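You operate a simulated robot arm through the tools that you are given. There is no shell and no other tool. Be economical: measure what you need, move in short steps, check, and stop when the job is done.

You are at the controls of a simulated two-armed robot. One attempt, no reset.

Task
Pick up the red card from the sample table top with one hand, pass it to the other hand and put it on the raised back shelf.

It is judged by the outcome, as a careful person would: the job done as asked, and still so three seconds after it is handed in. It fails if anything else is knocked over, pushed out of place, dropped, spilled or broken.

Robot
Two 6-joint arms with three-finger grippers on one trunk, on a base that drives. Base frame: it is fixed to the floor where the robot stands at the start and does not move with it; the origin is under the middle of the robot, x ahead of it, y to its left, z up; the surface under the hand at the start is at about z = 900. Lengths are in mm, angles in degrees, forces in N, time in s.
The left shoulder is at the start at [40, 148, 1342], the right one opposite. With the tool pointing down near the work surface each hand reaches from about 460 to 580 mm from the robot's upright axis, wherever it stands, measured 20 degrees to its own side. Places, roughly: raised back shelf (93x24 cm) [500, -2260, 920]. Payload 2.69 kg a hand.
The TCP of each hand is the grasp point between the finger pads, 29 mm short of the fingertips. In the tool frame z runs along the fingers and y along their closing line. Largest opening 120 mm; the body of the gripper starts 78 mm behind the TCP.
Orientation is that of the tool frame in the base frame, as [roll, pitch, yaw] about the fixed x, y, z axes, in that order (R = Rz(yaw) Ry(pitch) Rx(roll)). With the fingers straight down and closing along the base's y, the tool's x points along the base's -x, its y along +y and its z along -z.

Tools
- The arms move only by the tool move_arm. It takes "left_commands", "right_commands" or both (then of equal length, played together; a hand with none holds still); each is a list of rows, each a list of 3 entries, a list of its own where there are three numbers: the shift along the base's x, y, z in mm, then the turn, a rotation vector about the base's x, y, z in degrees, then the gripper command, from -1 (shut) to 1 (fully open), values between in proportion. In form: [[[x, y, z], [rx, ry, rz], jaw], ...]. A call has 1 to 8 rows; each row shifts and turns the commanded pose from where the row before left it. A row lasts 0.2 s, in which the tool goes at most 50 mm and 8.6 degrees; a call with a longer step from one row to the next is refused whole, and so is a gripper value outside its range. Where a pose cannot be reached the arm comes as near as it can. A force on the tool above 40 N (or 10 N above the force at the start of the call, whichever is more), or a blocked arm, ends the call early, and 0.2 s more pass. Each finger halts on what it meets, pressing with about 23 N; the grip force reading is that of the motor and also rises with nothing between the fingers. The clock runs only during rows and for 0.2 s after the last one: add rows that do not move to give the fingers time. It gives the time, the measured TCP pose, the force on the tool (base axes), the opening and the grip force at its end, in the units of the frame above (readings bear some noise), with the torque about the TCP (base axes, N m) and any sound that the robot's microphone picked up.
- Cameras (640 x 400 px; columns grow to the right, rows downward): "scene" is now at [96, -12.9, 1551.3]; the picture's right is [-0.15, -0.99, 0.00], its down [-0.75, 0.11, -0.65] and it looks along [0.64, -0.10, -0.76] (base axes); focal length 282 px, centre (320, 200). "left" rides on the left gripper at [63, 0, -104] in its tool frame; the picture's right is [0.00, 1.00, 0.00], its down [-0.83, 0.00, -0.56] and it looks along [-0.56, 0.00, 0.83] (tool axes); focal length 275 px, centre (320, 200). "right" rides on the right gripper at [63, 0, -104] in its tool frame; the picture's right is [0.00, 1.00, 0.00], its down [-0.83, 0.00, -0.56] and it looks along [-0.56, 0.00, 0.83] (tool axes); focal length 275 px, centre (320, 200). There is no depth. A picture from a camera that has moved, and an enlarged one, comes with that camera's place and axes in the base frame and with its lens.
- snapshot(camera): a new picture of that camera. It takes no simulated time.
- move_column(by): slides the trunk up (or, below 0, down) by that many mm; the arms and the scene camera ride with it, the base frame stays. It gives what a move gives, with no picture.
- roll_base(legs): drives the robot by 1 to 6 legs, each [ahead, turn to the left] in mm and degrees, along the robot's own axes; the way and the turn of a leg run together, so that a leg with both is an arc; at most 1500 mm and 180 degrees a leg. The arms and the cameras ride along, it lands a little off, and it stops where it bumps. It gives what a move gives.
- head_to(pan, tilt): turns the head with the scene camera to pan (to the left, within 86 degrees either way) and tilt (down, from -29 to 69), counted from straight ahead of the robot. It gives what a move gives.
- zoom(camera, box): a new picture of the part [left, top, right, bottom] of that camera's present view, enlarged. It takes no simulated time.
- finish_job(): hands the job in; it is judged then, once.

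Work in short steps. Places have to be worked out from the pictures, the camera data and where the tool is seen: move nearer, look again, correct. Check each grasp and each placing, and mend what went wrong. You have 120 turns and 100 pictures in all, those below and enlarged ones among them. Open the grippers and draw the arms clear of the work before you hand the job in, unless the task says otherwise; then end with one line.

The tools are called after "Call:" as a command line: name --argument value ..., lists and objects as JSON in quotes. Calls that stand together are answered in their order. move_arm: Moves the arms, as the interface text tells. Its arguments: {"type":"object","properties":{"left_commands":{"type":"array","items":{"type":"array"}},"right_commands":{"type":"array","items":{"type":"array"}}},"required":[]} The other tools are called the same way: move_column (by) slides the trunk up or down; roll_base (legs) drives the base; head_to (pan, tilt) turns the head that bears the scene camera; snapshot (camera) takes a picture; zoom (camera, box) takes an enlarged picture of a part of a camera's view; finish_job () hands the job in.

At the start:

```text
t: 0.0
left_eef_pos: [483.5, 245.5, 998.9]
left_ee_rot: [-179.9, 0.0, -179.8]
left_contact_force: [0.3, 0.0, -1.0]
left_ft_torque: [-0.01, -0.03, 0.01]
left_gripper_width: 120.0
left_grasp_force: 0.0
right_eef_pos: [485.3, -199.3, 999.1]
right_ee_rot: [179.9, 0.0, -179.7]
right_contact_force: [0.1, 1.0, 0.3]
right_ft_torque: [-0.02, 0.02, -0.02]
right_gripper_width: 119.9
right_grasp_force: 0.1
trunk travel left (down, up): [-469.0, 29.0]
robot x, y, heading: [-4.2, -2.2, 0.0]
head pan, tilt: [-8.5, 49.6]
```

scene: 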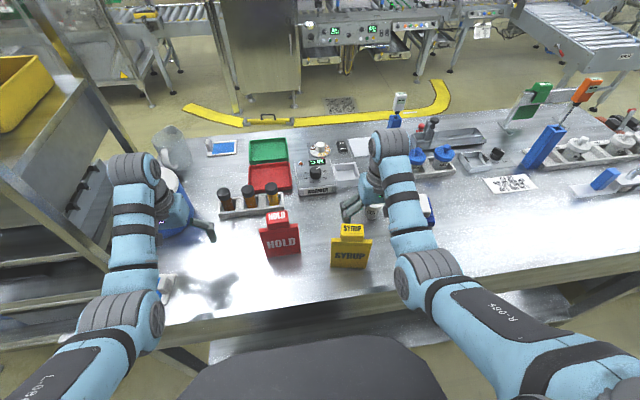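
right: 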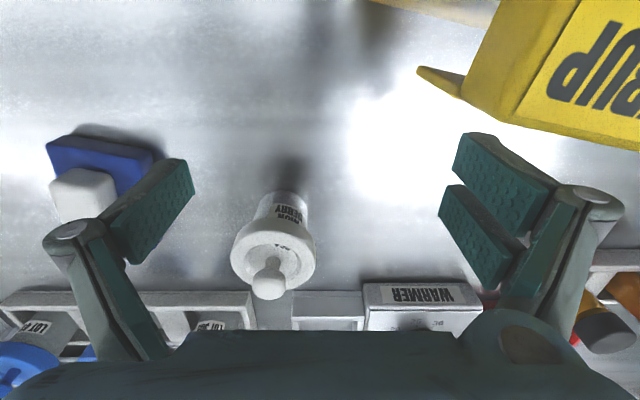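
left: 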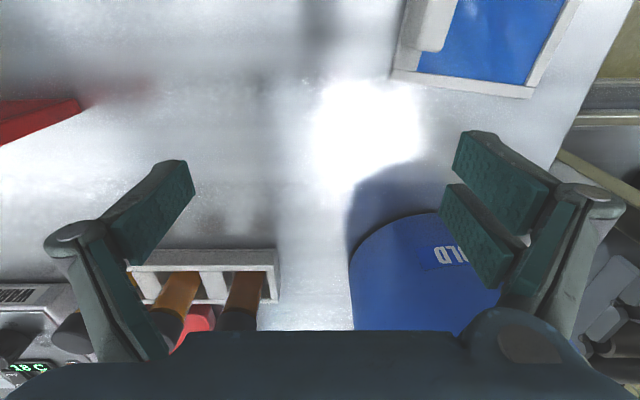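

The red HOLD card stands near the front of the table beside a yellow SYRUP card. I zoom in to see its form.

Call:
zoom --camera "scene" --box '[200, 130, 400, 280]'

Call:
head_to --pan -80 --tilt 25

Call:
snapshot --camera "scene"

```text
2.67 times, centred on (300, 205) of scene
camera zoom: at [96.0, -12.9, 1551.3], right [-0.15, -0.99, 0.0], down [-0.75, 0.11, -0.65], along [0.64, -0.1, -0.76], focal length 751 px, centre (373, 187)
```

zoom: 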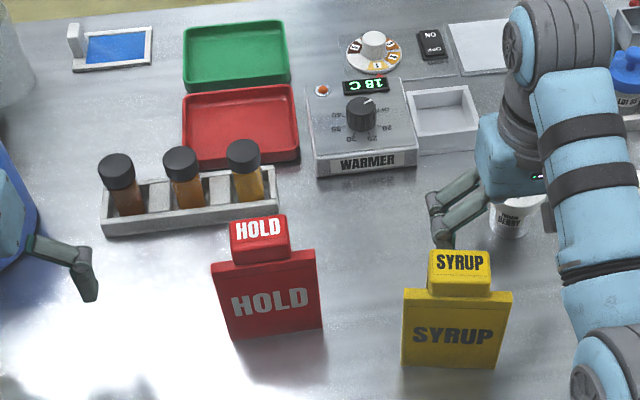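

```text
t: 1.4
left_eef_pos: [484.3, 245.5, 999.6]
left_ee_rot: [-180.0, 0.0, -179.7]
left_contact_force: [-0.2, 0.3, -0.1]
left_ft_torque: [-0.01, 0.0, -0.04]
left_gripper_width: 120.1
left_grasp_force: 0.1
right_eef_pos: [486.4, -198.6, 1000.1]
right_ee_rot: [180.0, 0.1, -179.8]
right_contact_force: [-0.3, 0.3, 0.4]
right_ft_torque: [0.01, -0.03, 0.05]
right_gripper_width: 120.0
right_grasp_force: 0.2
trunk travel left (down, up): [-469.0, 29.0]
robot x, y, heading: [-1.0, 1.3, 0.2]
head pan, tilt: [-80.0, 25.0]
```

```text
95 pictures are left
camera scene: at [35.6, -92.3, 1588.3], right [-0.98, -0.17, 0.0], down [-0.07, 0.42, -0.91], along [0.16, -0.89, -0.42], focal length 282 px, centre (320, 200)
```

scene: 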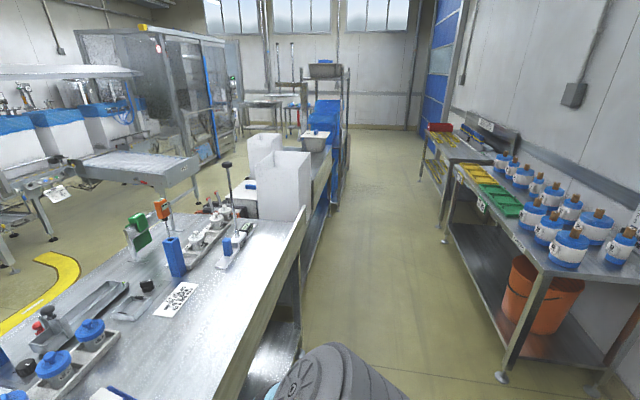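

The shelf should project near (309,159), around the grey tub. I zoom in there.

Call:
zoom --camera "scene" --box '[220, 50, 400, 230]'

Call:
zoom --camera "scene" --box '[400, 80, 640, 300]'

```text
2.22 times, centred on (310, 140) of scene
camera zoom: at [35.6, -92.3, 1588.3], right [-0.98, -0.17, 0.0], down [-0.07, 0.42, -0.91], along [0.16, -0.89, -0.42], focal length 626 px, centre (342, 333)
```

zoom: 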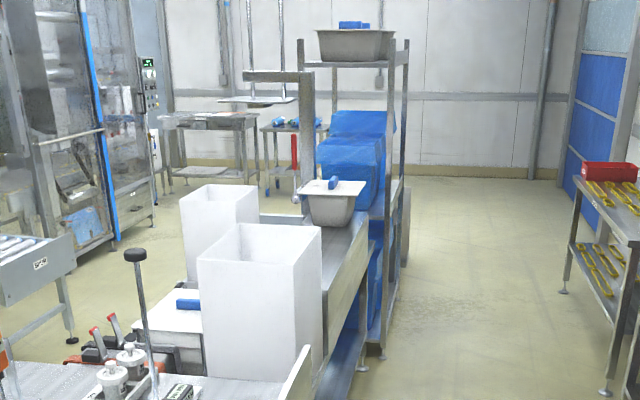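

```text
1.82 times, centred on (520, 190) of scene
camera zoom: at [35.6, -92.3, 1588.3], right [-0.98, -0.17, 0.0], down [-0.07, 0.42, -0.91], along [0.16, -0.89, -0.42], focal length 512 px, centre (-44, 218)
```

zoom: 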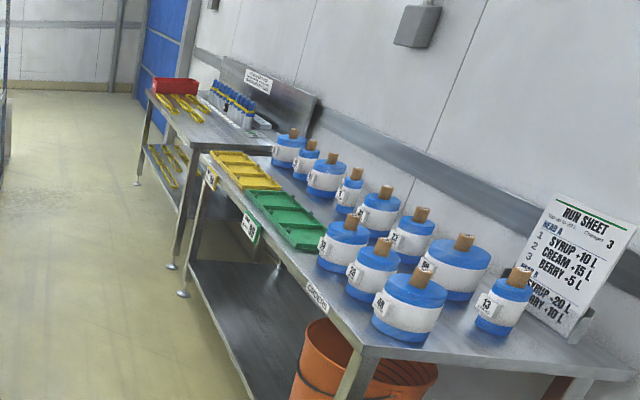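

I judge the card's foot at about (473, 26, 900), standing roughly 130 mm high. I'll bring the left hand up above it to look down from its wrist camera, and turn the head to the table.

Call:
move_arm --left_commands '[[[0, 0, 40], [0, 0, 0], 1], [[0, 0, 45], [0, 0, 0], 1], [[0, -20, 45], [0, 0, 0], 1], [[-10, -45, 10], [0, 0, 0], 1], [[-10, -45, 0], [0, 0, 0], 1], [[-10, -40, 0], [0, 0, 0], 1], [[-10, -35, 0], [0, 0, 0], 1], [[0, -30, 0], [0, 0, 0], 1]]'

Call:
head_to --pan 5 --tilt 55

Call:
snapshot --camera "left"

Call:
snapshot --camera "scene"

```text
t: 3.2
left_eef_pos: [521.6, 34.7, 1102.4]
left_ee_rot: [180.0, 0.0, -179.7]
left_contact_force: [-0.1, -0.5, 0.9]
left_ft_torque: [-0.01, 0.0, -0.01]
left_gripper_width: 119.8
left_grasp_force: 0.0
left hand out of reach, approached as far as the arm can: row 1, 2, 3, 4, 5
right_eef_pos: [484.9, -200.2, 999.4]
right_ee_rot: [179.9, 0.1, -179.8]
right_contact_force: [0.9, 0.0, 0.3]
right_ft_torque: [0.02, -0.04, -0.02]
right_gripper_width: 120.2
right_grasp_force: 0.1
trunk travel left (down, up): [-469.0, 29.0]
robot x, y, heading: [1.0, -0.4, -0.0]
head pan, tilt: [-80.0, 25.0]
```

```text
t: 4.8
left_eef_pos: [522.3, 36.3, 1102.1]
left_ee_rot: [-180.0, -0.1, -179.7]
left_contact_force: [0.5, -0.2, -0.1]
left_ft_torque: [-0.03, -0.04, 0.0]
left_gripper_width: 119.8
left_grasp_force: 0.1
right_eef_pos: [485.7, -198.1, 1002.1]
right_ee_rot: [-180.0, 0.0, -179.7]
right_contact_force: [0.8, 0.4, 1.0]
right_ft_torque: [0.0, 0.03, -0.01]
right_gripper_width: 119.9
right_grasp_force: 0.1
trunk travel left (down, up): [-469.0, 29.0]
robot x, y, heading: [0.1, -1.2, 0.1]
head pan, tilt: [5.0, 55.0]
```

```text
92 pictures are left
camera left: at [459.0, 35.3, 1205.9], right [0.0, 1.0, 0.0], down [0.83, 0.0, 0.56], along [0.56, 0.0, -0.83], focal length 275 px, centre (320, 200)
```

left: 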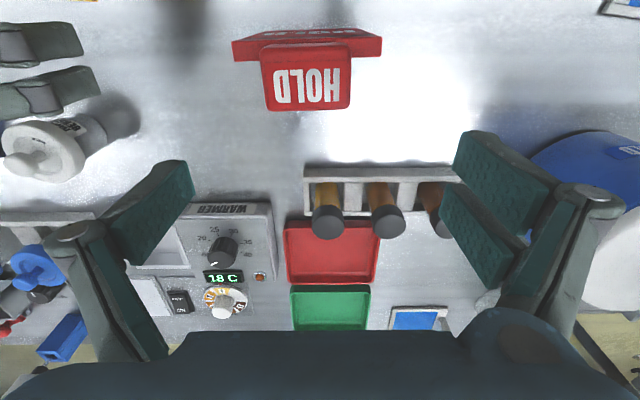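

```text
91 pictures are left
camera scene: at [91.4, 4.6, 1544.3], right [0.09, -1.0, 0.0], down [-0.82, -0.07, -0.57], along [0.57, 0.05, -0.82], focal length 282 px, centre (320, 200)
```

scene: 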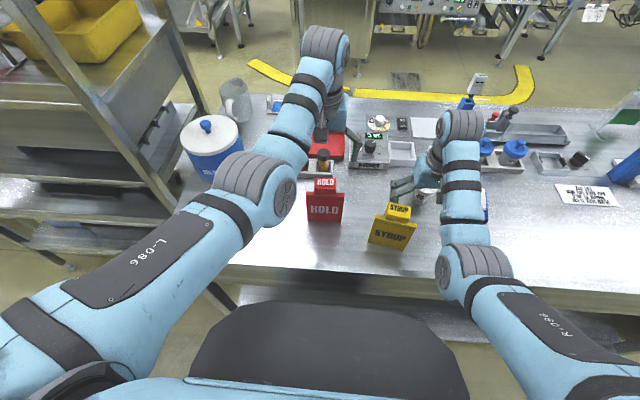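

The card carries a slab head over an upright plate. I enlarge both views to read its form.

Call:
zoom --camera "left" --box '[220, 0, 400, 130]'

Call:
zoom --camera "scene" --box '[280, 160, 440, 260]'

Call:
zoom --camera "right" --box '[360, 0, 640, 175]'

```text
3.08 times, centred on (310, 65) of left
camera zoom: at [459.0, 35.3, 1205.9], right [0.0, 1.0, 0.0], down [0.83, 0.0, 0.56], along [0.56, 0.0, -0.83], focal length 847 px, centre (351, 615)
```

zoom: 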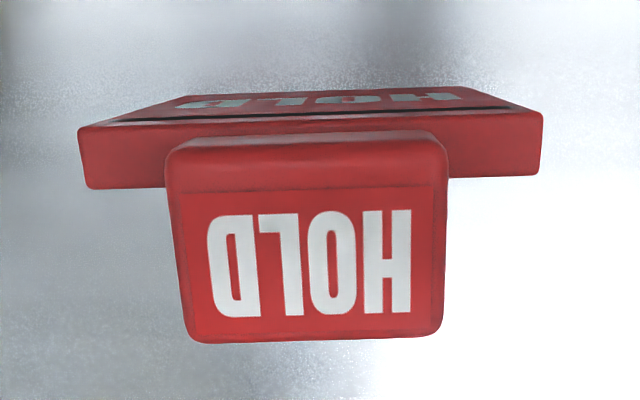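

```text
4.00 times, centred on (360, 210) of scene
camera zoom: at [91.4, 4.6, 1544.3], right [0.09, -1.0, 0.0], down [-0.82, -0.07, -0.57], along [0.57, 0.05, -0.82], focal length 1127 px, centre (160, 160)
```

zoom: 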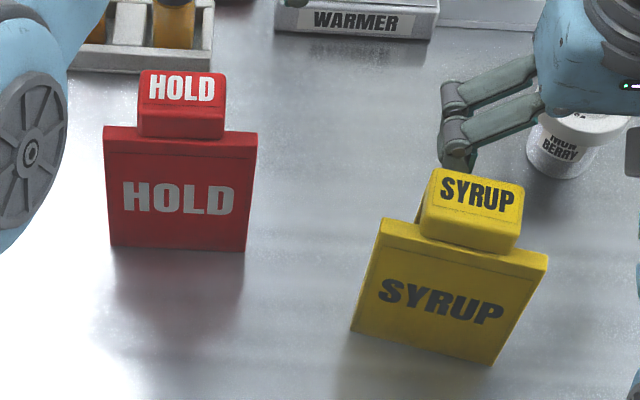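

```text
2.29 times, centred on (500, 88) of right
camera zoom: at [421.3, -199.3, 1104.3], right [-0.01, 1.0, 0.0], down [0.83, 0.01, 0.56], along [0.56, 0.01, -0.83], focal length 629 px, centre (-91, 457)
```

zoom: 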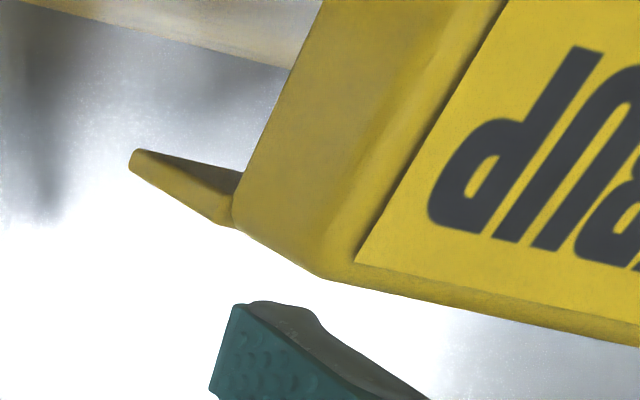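

Triangulating: the head block spans x≈480–507, y≈3–52, z≈1012–1040; the plate sits at x≈470–482, y≈-18–72, z 900–1012. I move the left hand over the head (494, 27) and a bit lower, still open, and lift the right hand clear.

Call:
move_arm --left_commands '[[[0, -9, -10], [0, 0, 0], 1], [[-10, 0, -10], [0, 0, 0], 1], [[-18, 0, -10], [0, 0, 0], 1]]' --right_commands '[[[10, -10, 20], [0, 0, 0], 1], [[10, -10, 25], [0, 0, 0], 1], [[10, -10, 25], [0, 0, 0], 1]]'

Call:
snapshot --camera "left"

Call:
snapshot --camera "right"

```text
t: 5.6
left_eef_pos: [499.1, 34.8, 1071.1]
left_ee_rot: [-180.0, 0.1, -179.6]
left_contact_force: [0.0, 1.5, -0.8]
left_ft_torque: [-0.01, -0.03, -0.01]
left_gripper_width: 119.9
left_grasp_force: 0.1
left hand out of reach, approached as far as the arm can: row 3
right_eef_pos: [528.2, -227.1, 1062.7]
right_ee_rot: [179.9, 0.0, -179.6]
right_contact_force: [0.3, -0.2, 0.6]
right_ft_torque: [0.0, -0.01, -0.02]
right_gripper_width: 119.9
right_grasp_force: 0.1
right hand out of reach, approached as far as the arm can: row 1, 2, 3
trunk travel left (down, up): [-469.0, 29.0]
robot x, y, heading: [2.6, 2.8, 0.0]
head pan, tilt: [5.0, 55.0]
```

```text
87 pictures are left
camera left: at [436.0, 35.2, 1174.7], right [0.0, 1.0, 0.0], down [0.83, 0.0, 0.56], along [0.56, 0.0, -0.83], focal length 275 px, centre (320, 200)
```

left: 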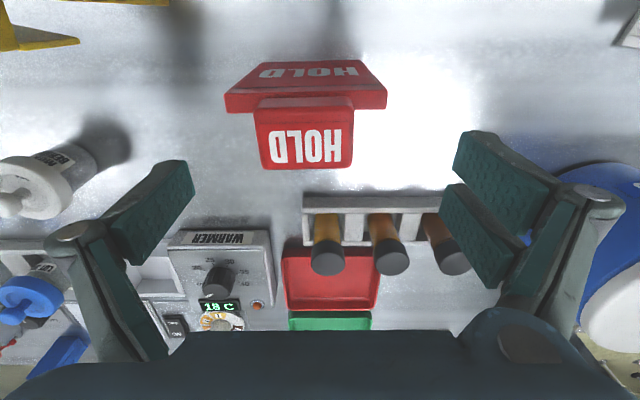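

```text
86 pictures are left
camera right: at [463.8, -227.7, 1166.1], right [-0.01, 1.0, 0.0], down [0.83, 0.01, 0.56], along [0.56, 0.01, -0.83], focal length 275 px, centre (320, 200)
```

right: 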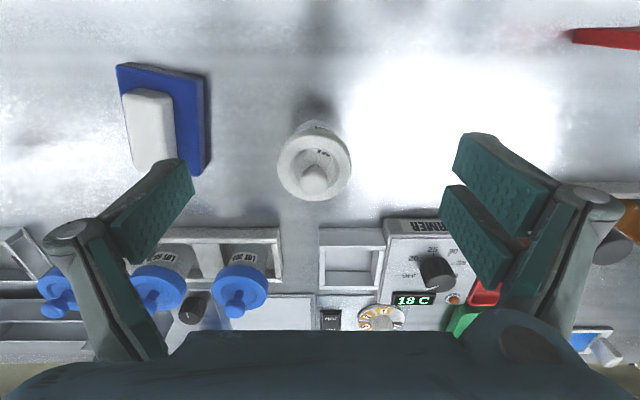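

The estimate holds (head far edge x≈506, centre y≈28). I lower the left hand to z≈1043, then centre it.

Call:
move_arm --left_commands '[[[0, 0, -14], [0, 0, 0], 1], [[-4, -4, -14], [0, 0, 0], 1], [[-3, -3, 0], [0, 0, 0], 1]]'

Call:
snapshot --camera "left"

Call:
zoom --camera "scene" --box '[260, 120, 440, 260]'

```text
t: 6.4
left_eef_pos: [499.1, 37.4, 1042.0]
left_ee_rot: [179.7, 0.1, -179.2]
left_contact_force: [-0.2, 0.2, 0.1]
left_ft_torque: [0.0, -0.02, -0.02]
left_gripper_width: 119.9
left_grasp_force: 0.0
left hand out of reach, approached as far as the arm can: row 3
right_eef_pos: [528.6, -226.9, 1060.6]
right_ee_rot: [-179.9, 0.0, -179.7]
right_contact_force: [0.1, -1.1, 0.6]
right_ft_torque: [0.01, -0.01, -0.03]
right_gripper_width: 120.1
right_grasp_force: 0.0
trunk travel left (down, up): [-469.0, 29.0]
robot x, y, heading: [-3.5, -1.0, -0.2]
head pan, tilt: [5.0, 55.0]
```

```text
85 pictures are left
camera left: at [435.1, 35.9, 1145.3], right [-0.01, 1.0, 0.0], down [0.83, 0.0, 0.56], along [0.56, 0.01, -0.83], focal length 275 px, centre (320, 200)
```

left: 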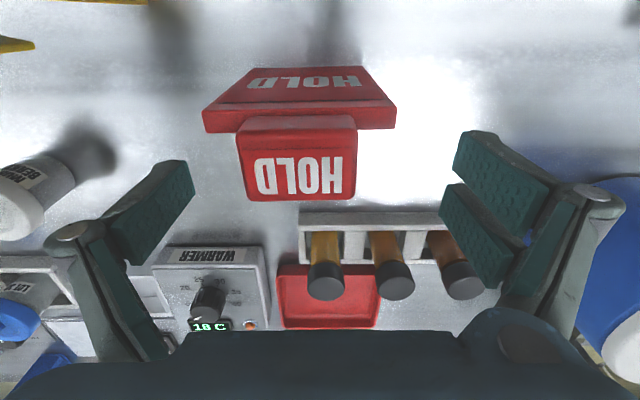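

```text
2.86 times, centred on (350, 190) of scene
camera zoom: at [91.2, 4.7, 1544.3], right [0.09, -1.0, 0.0], down [-0.82, -0.07, -0.57], along [0.57, 0.05, -0.82], focal length 805 px, centre (234, 229)
```

zoom: 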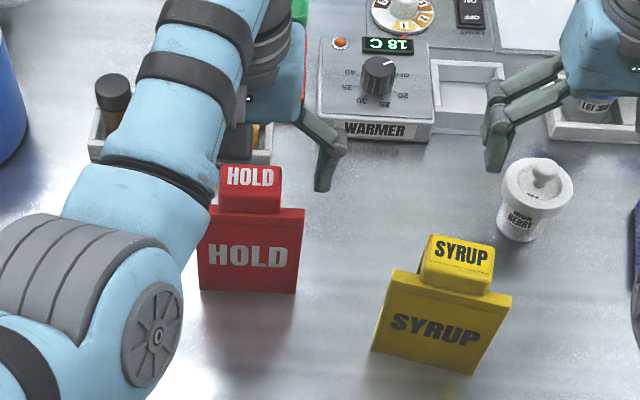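

The hand sits about 7 mm too far ahead and 9 mm too far left, at its inward reach limit. I nudge the base back 7 mm and turn 1° right instead.

Call:
roll_base --legs '[[-7, -1]]'

Call:
snapshot --camera "left"

```text
t: 7.2
left_eef_pos: [493.0, 30.0, 1038.5]
left_ee_rot: [179.7, -0.2, 179.8]
left_contact_force: [0.1, -0.4, -0.1]
left_ft_torque: [0.0, 0.05, -0.03]
left_gripper_width: 120.0
left_grasp_force: 0.0
right_eef_pos: [519.1, -236.0, 1060.7]
right_ee_rot: [-180.0, 0.0, 179.3]
right_contact_force: [0.5, 0.3, -0.8]
right_ft_torque: [-0.01, 0.04, 0.02]
right_gripper_width: 120.2
right_grasp_force: 0.0
trunk travel left (down, up): [-469.0, 29.0]
robot x, y, heading: [-4.9, -1.4, -1.0]
head pan, tilt: [5.0, 55.0]
```

```text
83 pictures are left
camera left: at [429.7, 29.1, 1143.3], right [0.01, 1.0, 0.0], down [0.83, -0.01, 0.55], along [0.55, 0.0, -0.83], focal length 275 px, centre (320, 200)
```

left: 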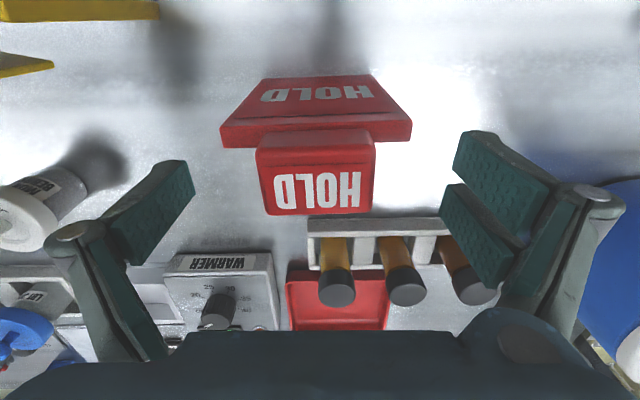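

Now the TCP projects onto the middle of the head. I close the left gripper.

Call:
move_arm --left_commands '[[[0, 0, 0], [0, 0, 0], 0.3], [[0, 0, 0], [0, 0, 0], -0.1], [[0, 0, 0], [0, 0, 0], -0.5], [[0, 0, 0], [0, 0, 0], -1], [[0, 0, 0], [0, 0, 0], -1]]'

Call:
snapshot --camera "left"

```text
t: 8.4
left_eef_pos: [490.7, 29.7, 1040.1]
left_ee_rot: [179.5, 0.0, 179.8]
left_contact_force: [-0.4, 1.9, 7.6]
left_ft_torque: [0.24, 0.08, -0.04]
left_gripper_width: 68.5
left_grasp_force: 23.1
right_eef_pos: [517.1, -235.7, 1063.2]
right_ee_rot: [-180.0, 0.0, 179.3]
right_contact_force: [-0.4, 0.4, -0.6]
right_ft_torque: [0.01, -0.03, 0.01]
right_gripper_width: 120.0
right_grasp_force: 0.0
trunk travel left (down, up): [-469.0, 29.0]
robot x, y, heading: [-8.0, -0.5, -1.1]
head pan, tilt: [5.0, 55.0]
```

```text
82 pictures are left
camera left: at [427.8, 30.0, 1144.5], right [0.01, 1.0, 0.01], down [0.83, -0.01, 0.56], along [0.56, 0.0, -0.83], focal length 275 px, centre (320, 200)
```

left: 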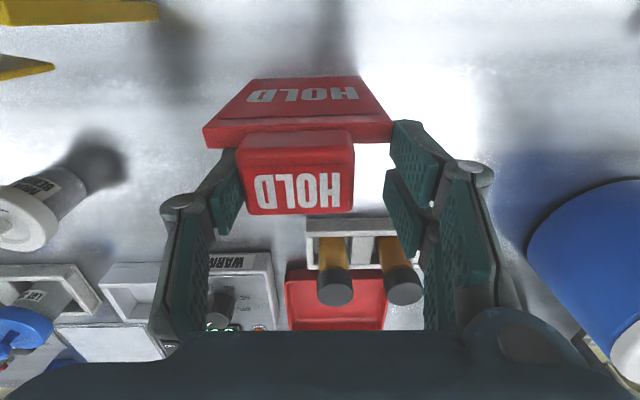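

The +y finger seems to catch on the plate corner: opening 68.5 while the head is 49, and the card slid a little to −y. I open, rise 12 mm and move 3 mm ahead.

Call:
move_arm --left_commands '[[[0, 0, 0], [0, 0, 0], 0.6], [[0, 0, 0], [0, 0, 0], 1], [[4, -4, 6], [0, 0, 0], 1], [[0, -4, 6], [0, 0, 0], 1]]'

Call:
snapshot --camera "left"

```text
t: 9.4
left_eef_pos: [495.6, 22.5, 1051.6]
left_ee_rot: [179.7, -0.1, 179.9]
left_contact_force: [-0.2, -0.4, 0.4]
left_ft_torque: [0.02, 0.0, -0.02]
left_gripper_width: 120.0
left_grasp_force: 0.1
right_eef_pos: [518.0, -236.3, 1060.4]
right_ee_rot: [-180.0, 0.0, 179.2]
right_contact_force: [0.3, 0.1, 0.0]
right_ft_torque: [0.02, 0.01, 0.0]
right_gripper_width: 120.0
right_grasp_force: 0.0
trunk travel left (down, up): [-469.0, 29.0]
robot x, y, heading: [-7.6, 0.8, -0.9]
head pan, tilt: [5.0, 55.0]
```

```text
81 pictures are left
camera left: at [432.9, 21.9, 1155.5], right [0.01, 1.0, 0.01], down [0.83, -0.01, 0.55], along [0.55, 0.0, -0.83], focal length 275 px, centre (320, 200)
```

left: 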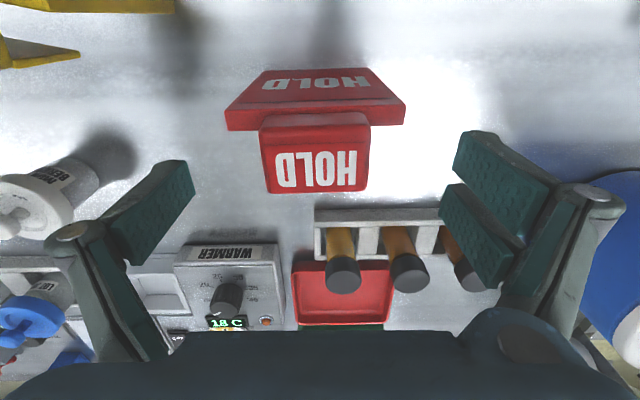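

The head is centred again and the tips are about 10 mm above the plate's shoulders. I close.

Call:
move_arm --left_commands '[[[0, 0, 0], [0, 0, 0], 0.3], [[0, 0, 0], [0, 0, 0], -0.1], [[0, 0, 0], [0, 0, 0], -0.5], [[0, 0, 0], [0, 0, 0], -1], [[0, 0, 0], [0, 0, 0], -1]]'

Call:
snapshot --camera "left"

```text
t: 10.6
left_eef_pos: [496.2, 22.9, 1051.7]
left_ee_rot: [179.6, 0.0, 179.8]
left_contact_force: [0.8, -0.1, 3.7]
left_ft_torque: [0.07, -0.1, -0.05]
left_gripper_width: 49.7
left_grasp_force: 23.0
right_eef_pos: [518.1, -236.7, 1061.6]
right_ee_rot: [180.0, 0.0, 179.4]
right_contact_force: [0.1, 0.1, -0.3]
right_ft_torque: [0.01, -0.01, -0.03]
right_gripper_width: 119.9
right_grasp_force: 0.0
trunk travel left (down, up): [-469.0, 29.0]
robot x, y, heading: [-8.9, 2.9, -0.6]
head pan, tilt: [5.0, 55.0]
```

```text
80 pictures are left
camera left: at [432.6, 21.7, 1156.1], right [0.01, 1.0, 0.01], down [0.83, -0.01, 0.56], along [0.56, 0.0, -0.83], focal length 275 px, centre (320, 200)
```

left: 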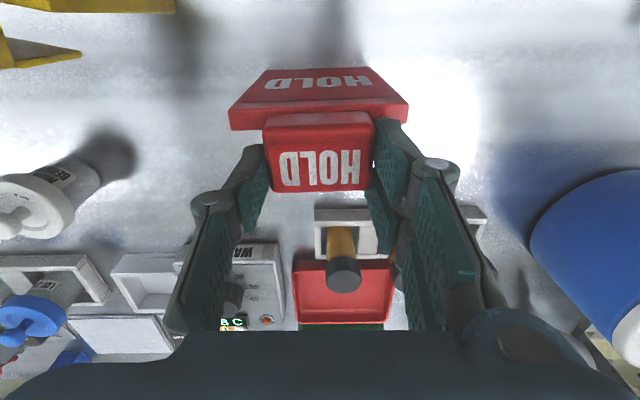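

Opening 49.7 at 23 N: the head is held. I lift with the column by 28 mm and check.

Call:
move_column --by 28

Call:
snapshot --camera "left"

Call:
snapshot --camera "scene"

```text
t: 11.3
left_eef_pos: [495.7, 23.0, 1079.0]
left_ee_rot: [179.6, 0.0, 179.8]
left_contact_force: [0.3, 0.0, -1.3]
left_ft_torque: [0.02, -0.02, -0.02]
left_gripper_width: 49.5
left_grasp_force: 23.1
right_eef_pos: [516.4, -236.9, 1088.4]
right_ee_rot: [179.9, 0.0, 179.2]
right_contact_force: [-0.3, 0.4, -1.1]
right_ft_torque: [-0.01, 0.0, 0.02]
right_gripper_width: 120.3
right_grasp_force: 0.0
trunk travel left (down, up): [-497.0, 1.0]
robot x, y, heading: [-7.2, -0.3, -1.1]
head pan, tilt: [5.0, 55.0]
```

```text
79 pictures are left
camera left: at [432.1, 22.0, 1183.1], right [0.01, 1.0, 0.01], down [0.83, -0.01, 0.55], along [0.55, 0.0, -0.83], focal length 275 px, centre (320, 200)
```

left: 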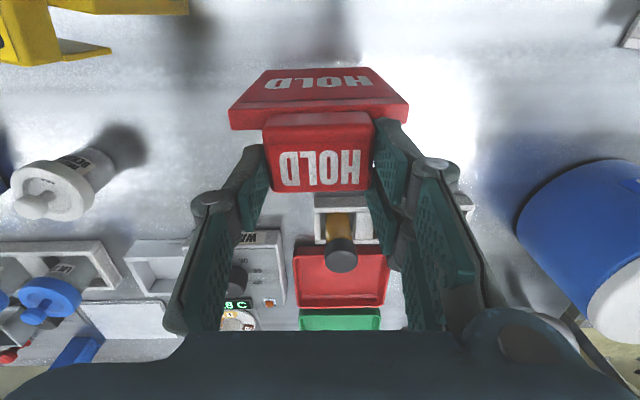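

```text
78 pictures are left
camera scene: at [83.6, 3.1, 1571.6], right [0.07, -1.0, 0.0], down [-0.82, -0.06, -0.57], along [0.57, 0.04, -0.82], focal length 282 px, centre (320, 200)
```

scene: 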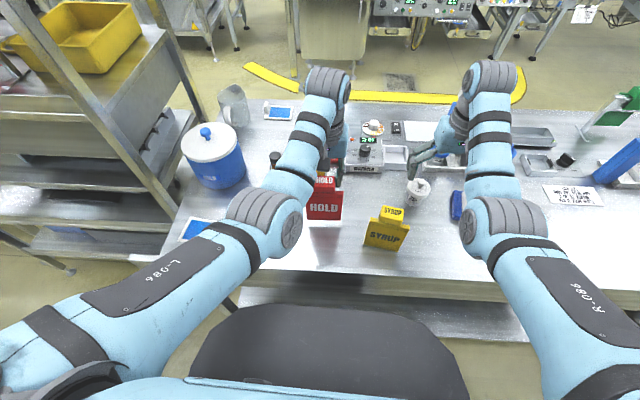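

The card is lifted clear. I back the base 260 mm so the hand-over happens in free air ahead of the table.

Call:
roll_base --legs '[[-260, 0]]'

Call:
snapshot --camera "scene"

```text
t: 13.2
left_eef_pos: [241.9, 27.4, 1077.1]
left_ee_rot: [179.7, -0.3, 179.9]
left_contact_force: [0.0, -0.1, -0.5]
left_ft_torque: [0.03, 0.03, 0.03]
left_gripper_width: 0.1
left_grasp_force: 22.7
right_eef_pos: [264.3, -230.7, 1086.2]
right_ee_rot: [180.0, -0.2, 179.4]
right_contact_force: [0.5, -0.4, -0.2]
right_ft_torque: [0.0, 0.03, -0.01]
right_gripper_width: 120.1
right_grasp_force: 0.0
trunk travel left (down, up): [-497.0, 1.0]
robot x, y, heading: [-266.3, 4.9, -1.0]
head pan, tilt: [5.0, 55.0]
```

```text
77 pictures are left
camera scene: at [-167.4, 7.2, 1570.8], right [0.07, -1.0, 0.0], down [-0.82, -0.06, -0.57], along [0.57, 0.04, -0.82], focal length 282 px, centre (320, 200)
```

scene: 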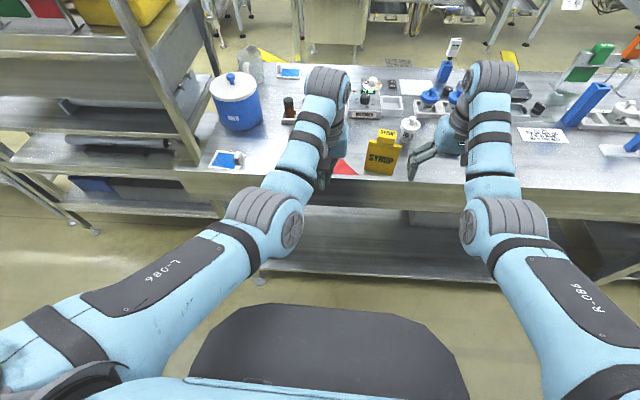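

The card slipped out: the gripper is empty, and red shows on the table near (345,168). I look closely.

Call:
zoom --camera "scene" --box '[250, 90, 450, 215]'

Call:
snapshot --camera "left"

Call:
snapshot --camera "right"

```text
3.20 times, centred on (350, 152) of scene
camera zoom: at [-167.4, 7.2, 1570.8], right [0.07, -1.0, 0.0], down [-0.82, -0.06, -0.57], along [0.57, 0.04, -0.82], focal length 901 px, centre (224, 352)
```

zoom: 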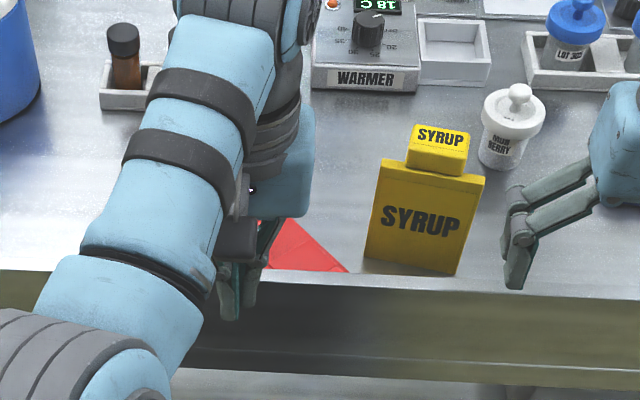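

```text
75 pictures are left
camera left: at [179.4, 26.7, 1180.8], right [0.01, 1.0, 0.01], down [0.83, -0.01, 0.55], along [0.55, 0.0, -0.83], focal length 275 px, centre (320, 200)
```

left: 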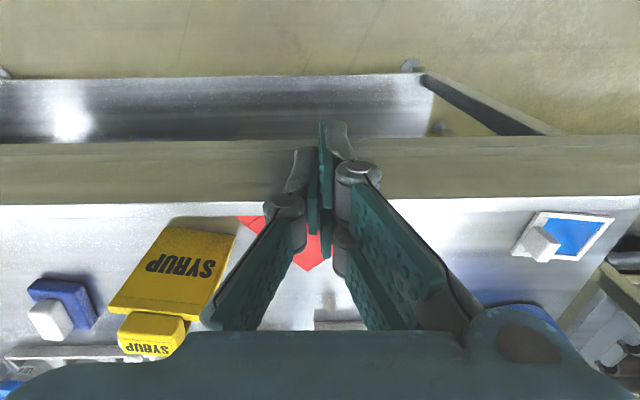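

```text
74 pictures are left
camera right: at [200.0, -231.1, 1190.8], right [0.01, 1.0, 0.0], down [0.83, -0.01, 0.55], along [0.55, 0.0, -0.83], focal length 275 px, centre (320, 200)
```

right: 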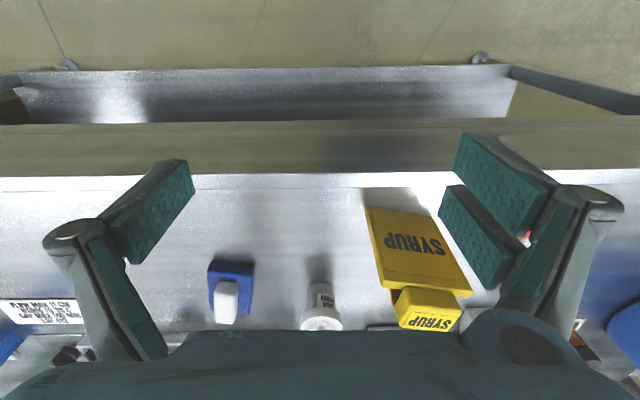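

The card lies flat near the front edge of the table, hidden by the left hand. I move the left hand aside to the left and reopen to see it.

Call:
move_arm --left_commands '[[[0, 30, 5], [0, 0, 0], 0], [[0, 45, 0], [0, 0, 0], 0], [[0, 45, 0], [0, 0, 0], 0.5], [[0, 45, 0], [0, 0, 0], 1]]'

Call:
zoom --camera "scene" --box '[250, 90, 450, 215]'

Call:
snapshot --camera "left"

```text
t: 14.2
left_eef_pos: [258.1, 190.9, 1073.8]
left_ee_rot: [179.8, -0.1, 179.9]
left_contact_force: [0.7, 0.9, 0.8]
left_ft_torque: [-0.04, 0.03, 0.03]
left_gripper_width: 120.1
left_grasp_force: 0.0
left hand out of reach, approached as far as the arm can: row 2, 3, 4
right_eef_pos: [259.6, -229.7, 1089.7]
right_ee_rot: [-179.9, 0.0, 179.5]
right_contact_force: [-0.1, 0.1, -0.1]
right_ft_torque: [-0.03, 0.01, 0.01]
right_gripper_width: 120.4
right_grasp_force: 0.1
trunk travel left (down, up): [-497.0, 1.0]
robot x, y, heading: [-264.6, 3.8, -1.1]
head pan, tilt: [5.0, 55.0]
```

```text
3.20 times, centred on (350, 152) of scene
camera zoom: at [-174.3, 9.7, 1571.3], right [0.07, -1.0, 0.0], down [-0.82, -0.06, -0.57], along [0.57, 0.04, -0.82], focal length 901 px, centre (224, 352)
```

zoom: 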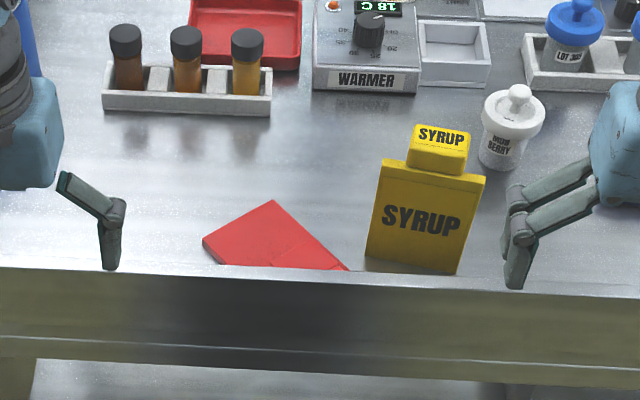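

```text
72 pictures are left
camera left: at [194.1, 190.4, 1177.1], right [0.01, 1.0, 0.0], down [0.83, -0.01, 0.56], along [0.56, 0.0, -0.83], focal length 275 px, centre (320, 200)
```

left: 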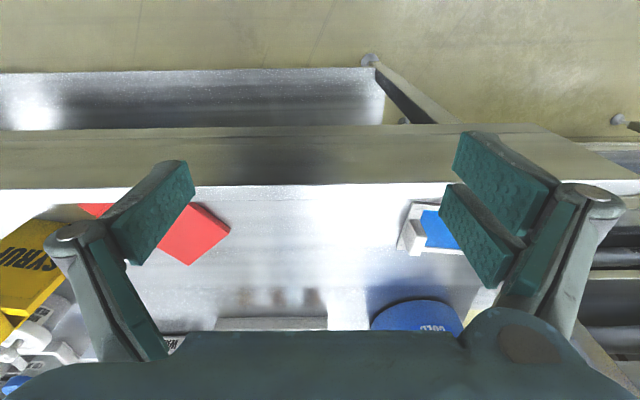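

The plate seems to lie flat with its rear corners at about (418,72) and (479,6), but it is cut off by the table's front strip. I enlarge it to understand.

Call:
zoom --camera "scene" --box '[300, 140, 380, 195]'

Call:
zoom --camera "left" --box '[60, 170, 260, 290]'

```text
7.27 times, centred on (340, 168) of scene
camera zoom: at [-174.3, 9.7, 1571.3], right [0.07, -1.0, 0.0], down [-0.82, -0.06, -0.57], along [0.57, 0.04, -0.82], focal length 2048 px, centre (174, 436)
```

zoom: 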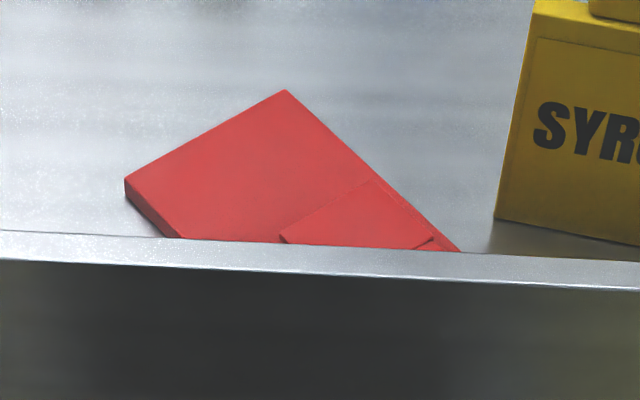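

```text
3.20 times, centred on (160, 230) of left
camera zoom: at [194.1, 190.4, 1177.1], right [0.01, 1.0, 0.0], down [0.83, -0.01, 0.56], along [0.56, 0.0, -0.83], focal length 881 px, centre (832, 104)
```

zoom: 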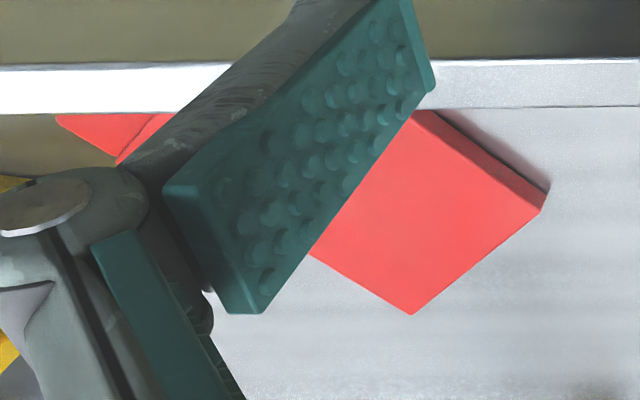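

The table has a raised front guard hiding part of the card; the card lies flat behind it. I drive forward 150 mm with hands high (tips at 1045) so I can look straight down with the left wrist camera.

Call:
roll_base --legs '[[150, 0]]'

Call:
snapshot --camera "scene"

Call:
snapshot --camera "left"

```text
t: 15.5
left_eef_pos: [406.8, 185.3, 1075.1]
left_ee_rot: [179.7, 0.1, 179.8]
left_contact_force: [-0.8, 0.3, -0.2]
left_ft_torque: [0.01, -0.06, -0.01]
left_gripper_width: 119.7
left_grasp_force: 0.0
right_eef_pos: [406.7, -235.7, 1090.1]
right_ee_rot: [180.0, 0.2, 179.1]
right_contact_force: [-1.1, 0.8, 0.7]
right_ft_torque: [0.03, -0.04, -0.04]
right_gripper_width: 119.9
right_grasp_force: 0.1
trunk travel left (down, up): [-497.0, 1.0]
robot x, y, heading: [-111.0, -0.6, -1.2]
head pan, tilt: [5.0, 55.0]
```

```text
69 pictures are left
camera scene: at [-28.0, 5.0, 1571.6], right [0.07, -1.0, 0.0], down [-0.82, -0.06, -0.58], along [0.58, 0.04, -0.82], focal length 282 px, centre (320, 200)
```

scene: 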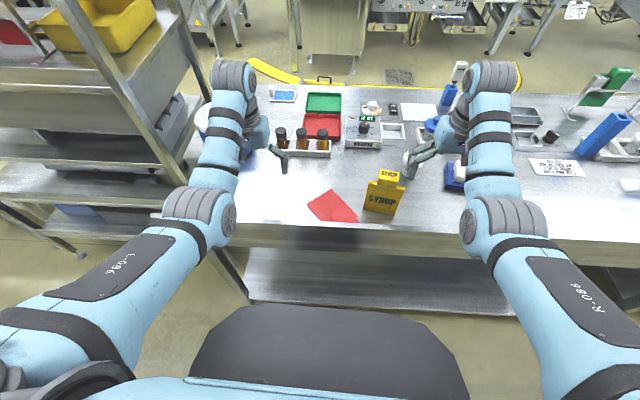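

```text
68 pictures are left
camera left: at [342.4, 184.4, 1178.9], right [0.01, 1.0, 0.01], down [0.83, -0.01, 0.56], along [0.56, 0.0, -0.83], focal length 275 px, centre (320, 200)
```

left: 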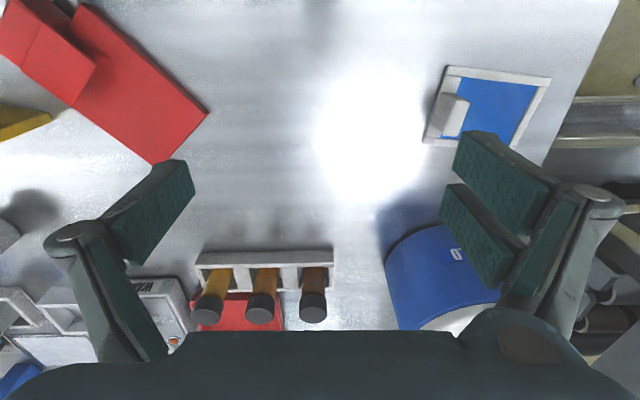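

Now the whole card is visible. I enlarge both views.

Call:
zoom --camera "scene" --box '[290, 170, 410, 245]'

Call:
zoom --camera "left" --box '[0, 0, 240, 170]'

```text
5.33 times, centred on (350, 208) of scene
camera zoom: at [-28.0, 5.0, 1571.6], right [0.07, -1.0, 0.0], down [-0.82, -0.06, -0.58], along [0.58, 0.04, -0.82], focal length 1502 px, centre (160, 160)
```

zoom: 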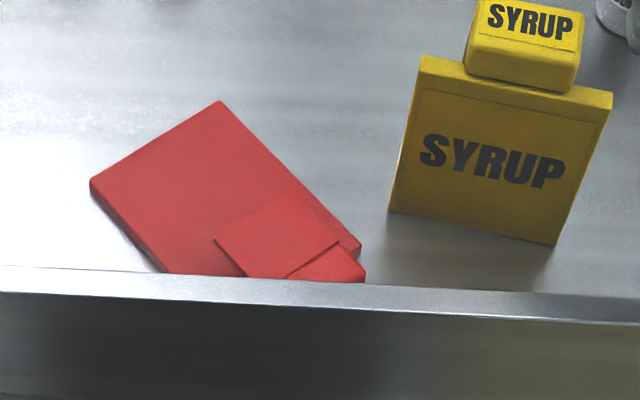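

```text
2.35 times, centred on (120, 85) of left
camera zoom: at [342.4, 184.4, 1178.9], right [0.01, 1.0, 0.01], down [0.83, -0.01, 0.56], along [0.56, 0.0, -0.83], focal length 648 px, centre (791, 471)
```

zoom: 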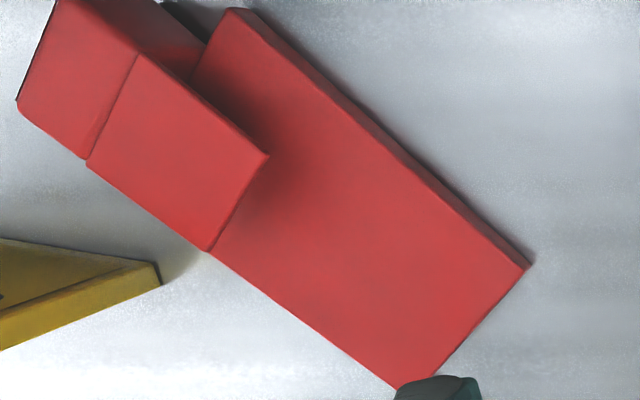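

The card lies face-down: plate (z 900–912) centred near (406,0) with free end mid at (448,38), and the raised head block (49×61 mm, top z≈937) centred near (370,−30). Plan: left hand grips the free plate end across its width, the right then takes the block. First I drive 60 mm nearer for reach.

Call:
roll_base --legs '[[60, 0]]'

Call:
move_arm --left_commands '[[[-5, -20, 0], [0, 0, 8.4], 1], [[-5, -25, 0], [0, 0, 8.4], 1], [[-5, -30, 0], [0, 0, 8.4], 1], [[-5, -30, -10], [0, 0, 8.4], 1], [[-5, -30, -10], [0, 0, 8.4], 1], [[-5, -20, -10], [0, 0, 0], 1], [[0, 0, 0], [0, 0, 0], 1]]'

Call:
snapshot --camera "left"

```text
t: 16.5
left_eef_pos: [461.2, 182.3, 1078.2]
left_ee_rot: [179.6, 0.5, 179.6]
left_contact_force: [1.4, -0.2, -1.2]
left_ft_torque: [0.0, 0.12, 0.01]
left_gripper_width: 120.0
left_grasp_force: 0.0
right_eef_pos: [461.5, -237.3, 1093.6]
right_ee_rot: [-180.0, 0.6, 179.1]
right_contact_force: [1.3, 0.7, -0.8]
right_ft_torque: [0.06, 0.09, -0.02]
right_gripper_width: 120.1
right_grasp_force: 0.1
trunk travel left (down, up): [-497.0, 1.0]
robot x, y, heading: [-57.8, 2.4, -1.4]
head pan, tilt: [5.0, 55.0]
```

```text
t: 18.1
left_eef_pos: [443.7, 30.0, 1042.3]
left_ee_rot: [179.6, 0.4, -138.1]
left_contact_force: [0.2, 0.3, -0.1]
left_ft_torque: [0.01, -0.01, 0.05]
left_gripper_width: 119.9
left_grasp_force: 0.1
left hand out of reach, approached as far as the arm can: row 1
right_eef_pos: [466.9, -237.5, 1088.9]
right_ee_rot: [-180.0, 0.4, 179.2]
right_contact_force: [0.3, -0.1, 1.2]
right_ft_torque: [-0.04, 0.01, 0.01]
right_gripper_width: 120.0
right_grasp_force: 0.0
trunk travel left (down, up): [-497.0, 1.0]
robot x, y, heading: [-54.8, 0.3, -1.2]
head pan, tilt: [5.0, 55.0]
```

```text
65 pictures are left
camera left: at [396.4, -13.1, 1145.6], right [-0.66, 0.75, 0.01], down [0.62, 0.55, 0.56], along [0.42, 0.38, -0.83], focal length 275 px, centre (320, 200)
```

left: 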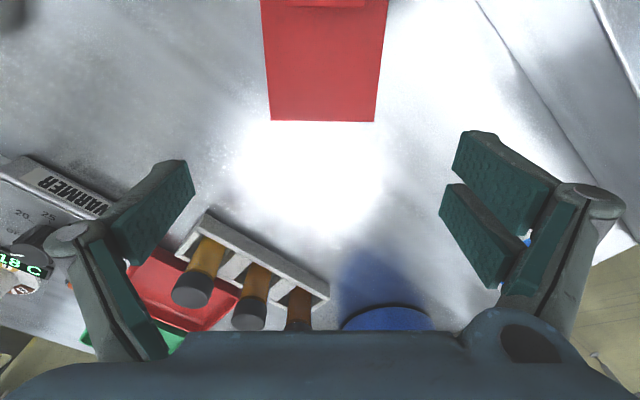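

The hand is well aligned in yaw, and the free end's middle is about (451,40). I move to (424,17), tilt 17° toward the block so the hand's body leans away, and descend partly.

Call:
move_arm --left_commands '[[[-5, -3, 0], [-5.7, 6.3, 0], 1], [[-5, -3, -10], [-5.7, 6.3, 0], 1], [[-5, -4, -20], [0, 0, 0], 1], [[-5, -3, -20], [0, 0, 0], 1], [[0, 0, -20], [0, 0, 0], 1], [[0, 0, 0], [0, 0, 0], 1]]'

Call:
snapshot --camera "left"

Call:
snapshot --camera "scene"

```text
t: 19.5
left_eef_pos: [418.9, 15.0, 973.6]
left_ee_rot: [179.8, -16.9, -138.4]
left_contact_force: [-0.4, 0.0, 0.0]
left_ft_torque: [-0.01, 0.01, 0.03]
left_gripper_width: 119.7
left_grasp_force: 0.0
right_eef_pos: [467.8, -237.9, 1089.3]
right_ee_rot: [180.0, 0.2, 179.2]
right_contact_force: [-0.4, -0.4, -0.6]
right_ft_torque: [-0.01, -0.03, 0.01]
right_gripper_width: 120.3
right_grasp_force: 0.0
trunk travel left (down, up): [-497.0, 1.0]
robot x, y, heading: [-56.3, 1.4, -1.2]
head pan, tilt: [5.0, 55.0]
```

```text
64 pictures are left
camera left: at [396.8, -6.5, 1091.2], right [-0.66, 0.75, 0.0], down [0.72, 0.63, 0.29], along [0.22, 0.19, -0.96], focal length 275 px, centre (320, 200)
```

left: 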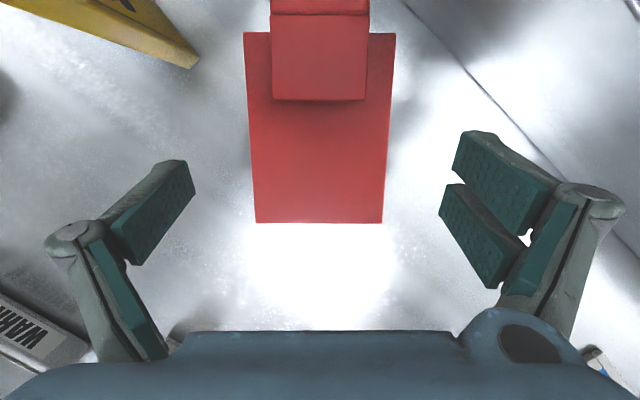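

```text
63 pictures are left
camera scene: at [37.6, 3.5, 1571.2], right [0.07, -1.0, 0.0], down [-0.82, -0.05, -0.57], along [0.57, 0.04, -0.82], focal length 282 px, centre (320, 200)
```

scene: 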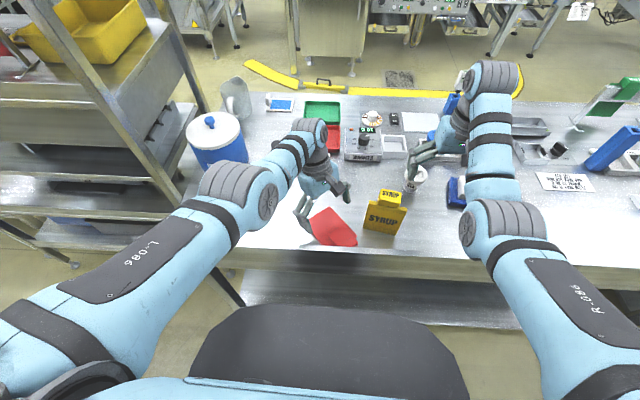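

Centred (card mid at column 320) and 39 mm in from the free end. I descend to about z=934.

Call:
move_arm --left_commands '[[[0, 0, -15], [0, 0, 0], 1], [[0, 0, -14], [0, 0, 0], 1], [[0, 0, -10], [0, 0, 0], 1], [[0, 0, 0], [0, 0, 0], 1]]'

Call:
snapshot --camera "left"

```text
t: 20.5
left_eef_pos: [408.0, 22.2, 938.4]
left_ee_rot: [179.8, -16.8, -138.5]
left_contact_force: [1.2, 0.0, 0.2]
left_ft_torque: [0.01, -0.04, 0.02]
left_gripper_width: 120.0
left_grasp_force: 0.1
left hand out of reach, approached as far as the arm can: row 1, 2, 3
right_eef_pos: [467.4, -237.1, 1089.7]
right_ee_rot: [180.0, 0.2, 179.1]
right_contact_force: [0.0, 0.4, -0.3]
right_ft_torque: [0.0, 0.02, -0.03]
right_gripper_width: 119.9
right_grasp_force: 0.0
trunk travel left (down, up): [-497.0, 1.0]
robot x, y, heading: [-52.7, 2.9, -1.2]
head pan, tilt: [5.0, 55.0]
```

```text
62 pictures are left
camera left: at [384.6, 3.3, 1055.7], right [-0.66, 0.75, 0.0], down [0.72, 0.63, 0.29], along [0.22, 0.19, -0.96], focal length 275 px, centre (320, 200)
```

left: 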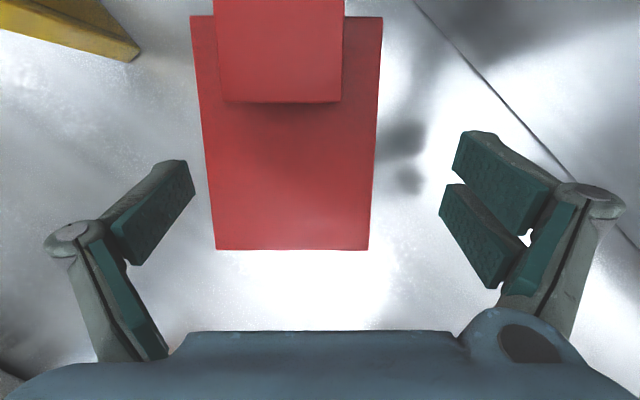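

The left hand hits its downward reach. I raise it back, then lower the column 50 mm (the right hand stays well above things at ~1040; the bottle is at x≈556).

Call:
move_arm --left_commands '[[[6, -3, 20], [0, 0, 0], 1], [[6, -4, 20], [0, 0, 0], 1], [[0, 0, 12], [0, 0, 0], 1], [[0, 0, 0], [0, 0, 0], 1]]'

Call:
move_column --by -50

Call:
snapshot --camera "left"

```text
t: 21.5
left_eef_pos: [421.6, 15.3, 989.1]
left_ee_rot: [179.8, -16.8, -138.4]
left_contact_force: [-0.4, -1.2, -0.5]
left_ft_torque: [0.01, 0.04, -0.02]
left_gripper_width: 119.9
left_grasp_force: 0.0
right_eef_pos: [466.4, -237.9, 1090.3]
right_ee_rot: [180.0, 0.4, 179.0]
right_contact_force: [-0.1, 0.1, -0.3]
right_ft_torque: [-0.01, 0.01, 0.02]
right_gripper_width: 120.0
right_grasp_force: 0.0
trunk travel left (down, up): [-497.0, 1.0]
robot x, y, heading: [-50.7, 1.6, -1.1]
head pan, tilt: [5.0, 55.0]
```

```text
t: 22.4
left_eef_pos: [420.2, 17.1, 941.4]
left_ee_rot: [179.8, -16.8, -138.3]
left_contact_force: [-0.3, 0.6, -0.1]
left_ft_torque: [-0.02, 0.01, 0.02]
left_gripper_width: 120.0
left_grasp_force: 0.1
right_eef_pos: [467.5, -237.9, 1040.1]
right_ee_rot: [-179.9, 0.3, 179.1]
right_contact_force: [0.4, -0.6, 0.0]
right_ft_torque: [0.01, 0.0, 0.01]
right_gripper_width: 119.9
right_grasp_force: 0.1
trunk travel left (down, up): [-447.0, 51.0]
robot x, y, heading: [-51.3, -0.3, -1.4]
head pan, tilt: [5.0, 55.0]
```

```text
61 pictures are left
camera left: at [397.7, -4.1, 1057.8], right [-0.66, 0.75, 0.0], down [0.72, 0.63, 0.29], along [0.22, 0.19, -0.96], focal length 275 px, centre (320, 200)
```

left: 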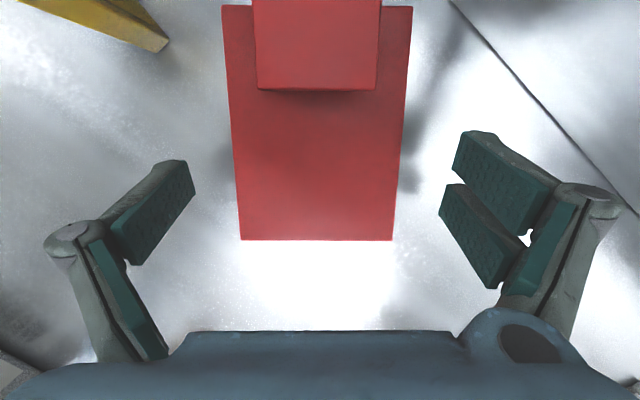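

Position is good. I lower 8 mm more and close on the plate's edges.

Call:
move_arm --left_commands '[[[0, 0, -5], [0, 0, 0], 1], [[0, 0, -3], [0, 0, 0], 1], [[0, 0, 0], [0, 0, 0], 0.6], [[0, 0, 0], [0, 0, 0], 0.2], [[0, 0, 0], [0, 0, 0], -0.5], [[0, 0, 0], [0, 0, 0], -1]]'

Call:
snapshot --camera "left"

```text
t: 23.8
left_eef_pos: [420.8, 14.9, 931.3]
left_ee_rot: [179.9, -16.8, -138.3]
left_contact_force: [0.4, -0.2, 4.7]
left_ft_torque: [-0.03, 0.09, 0.03]
left_gripper_width: 89.1
left_grasp_force: 23.0
right_eef_pos: [467.0, -237.9, 1040.5]
right_ee_rot: [-180.0, 0.4, 179.2]
right_contact_force: [0.0, 0.5, -0.4]
right_ft_torque: [0.02, 0.0, 0.0]
right_gripper_width: 120.0
right_grasp_force: 0.1
trunk travel left (down, up): [-447.0, 51.0]
robot x, y, heading: [-55.0, 0.7, -1.2]
head pan, tilt: [5.0, 55.0]
```

```text
60 pictures are left
camera left: at [398.0, -4.2, 1049.8], right [-0.66, 0.75, 0.0], down [0.72, 0.63, 0.29], along [0.22, 0.19, -0.96], focal length 275 px, centre (320, 200)
```

left: 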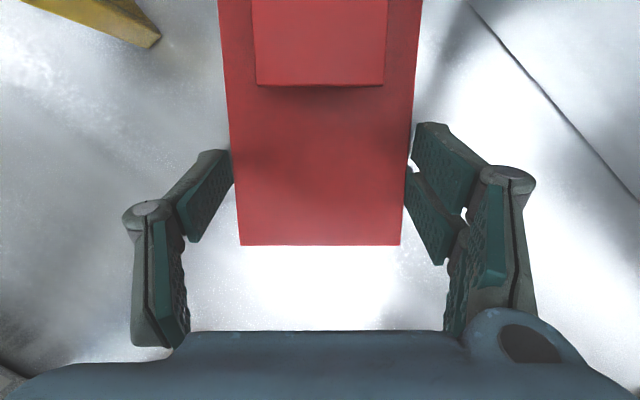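

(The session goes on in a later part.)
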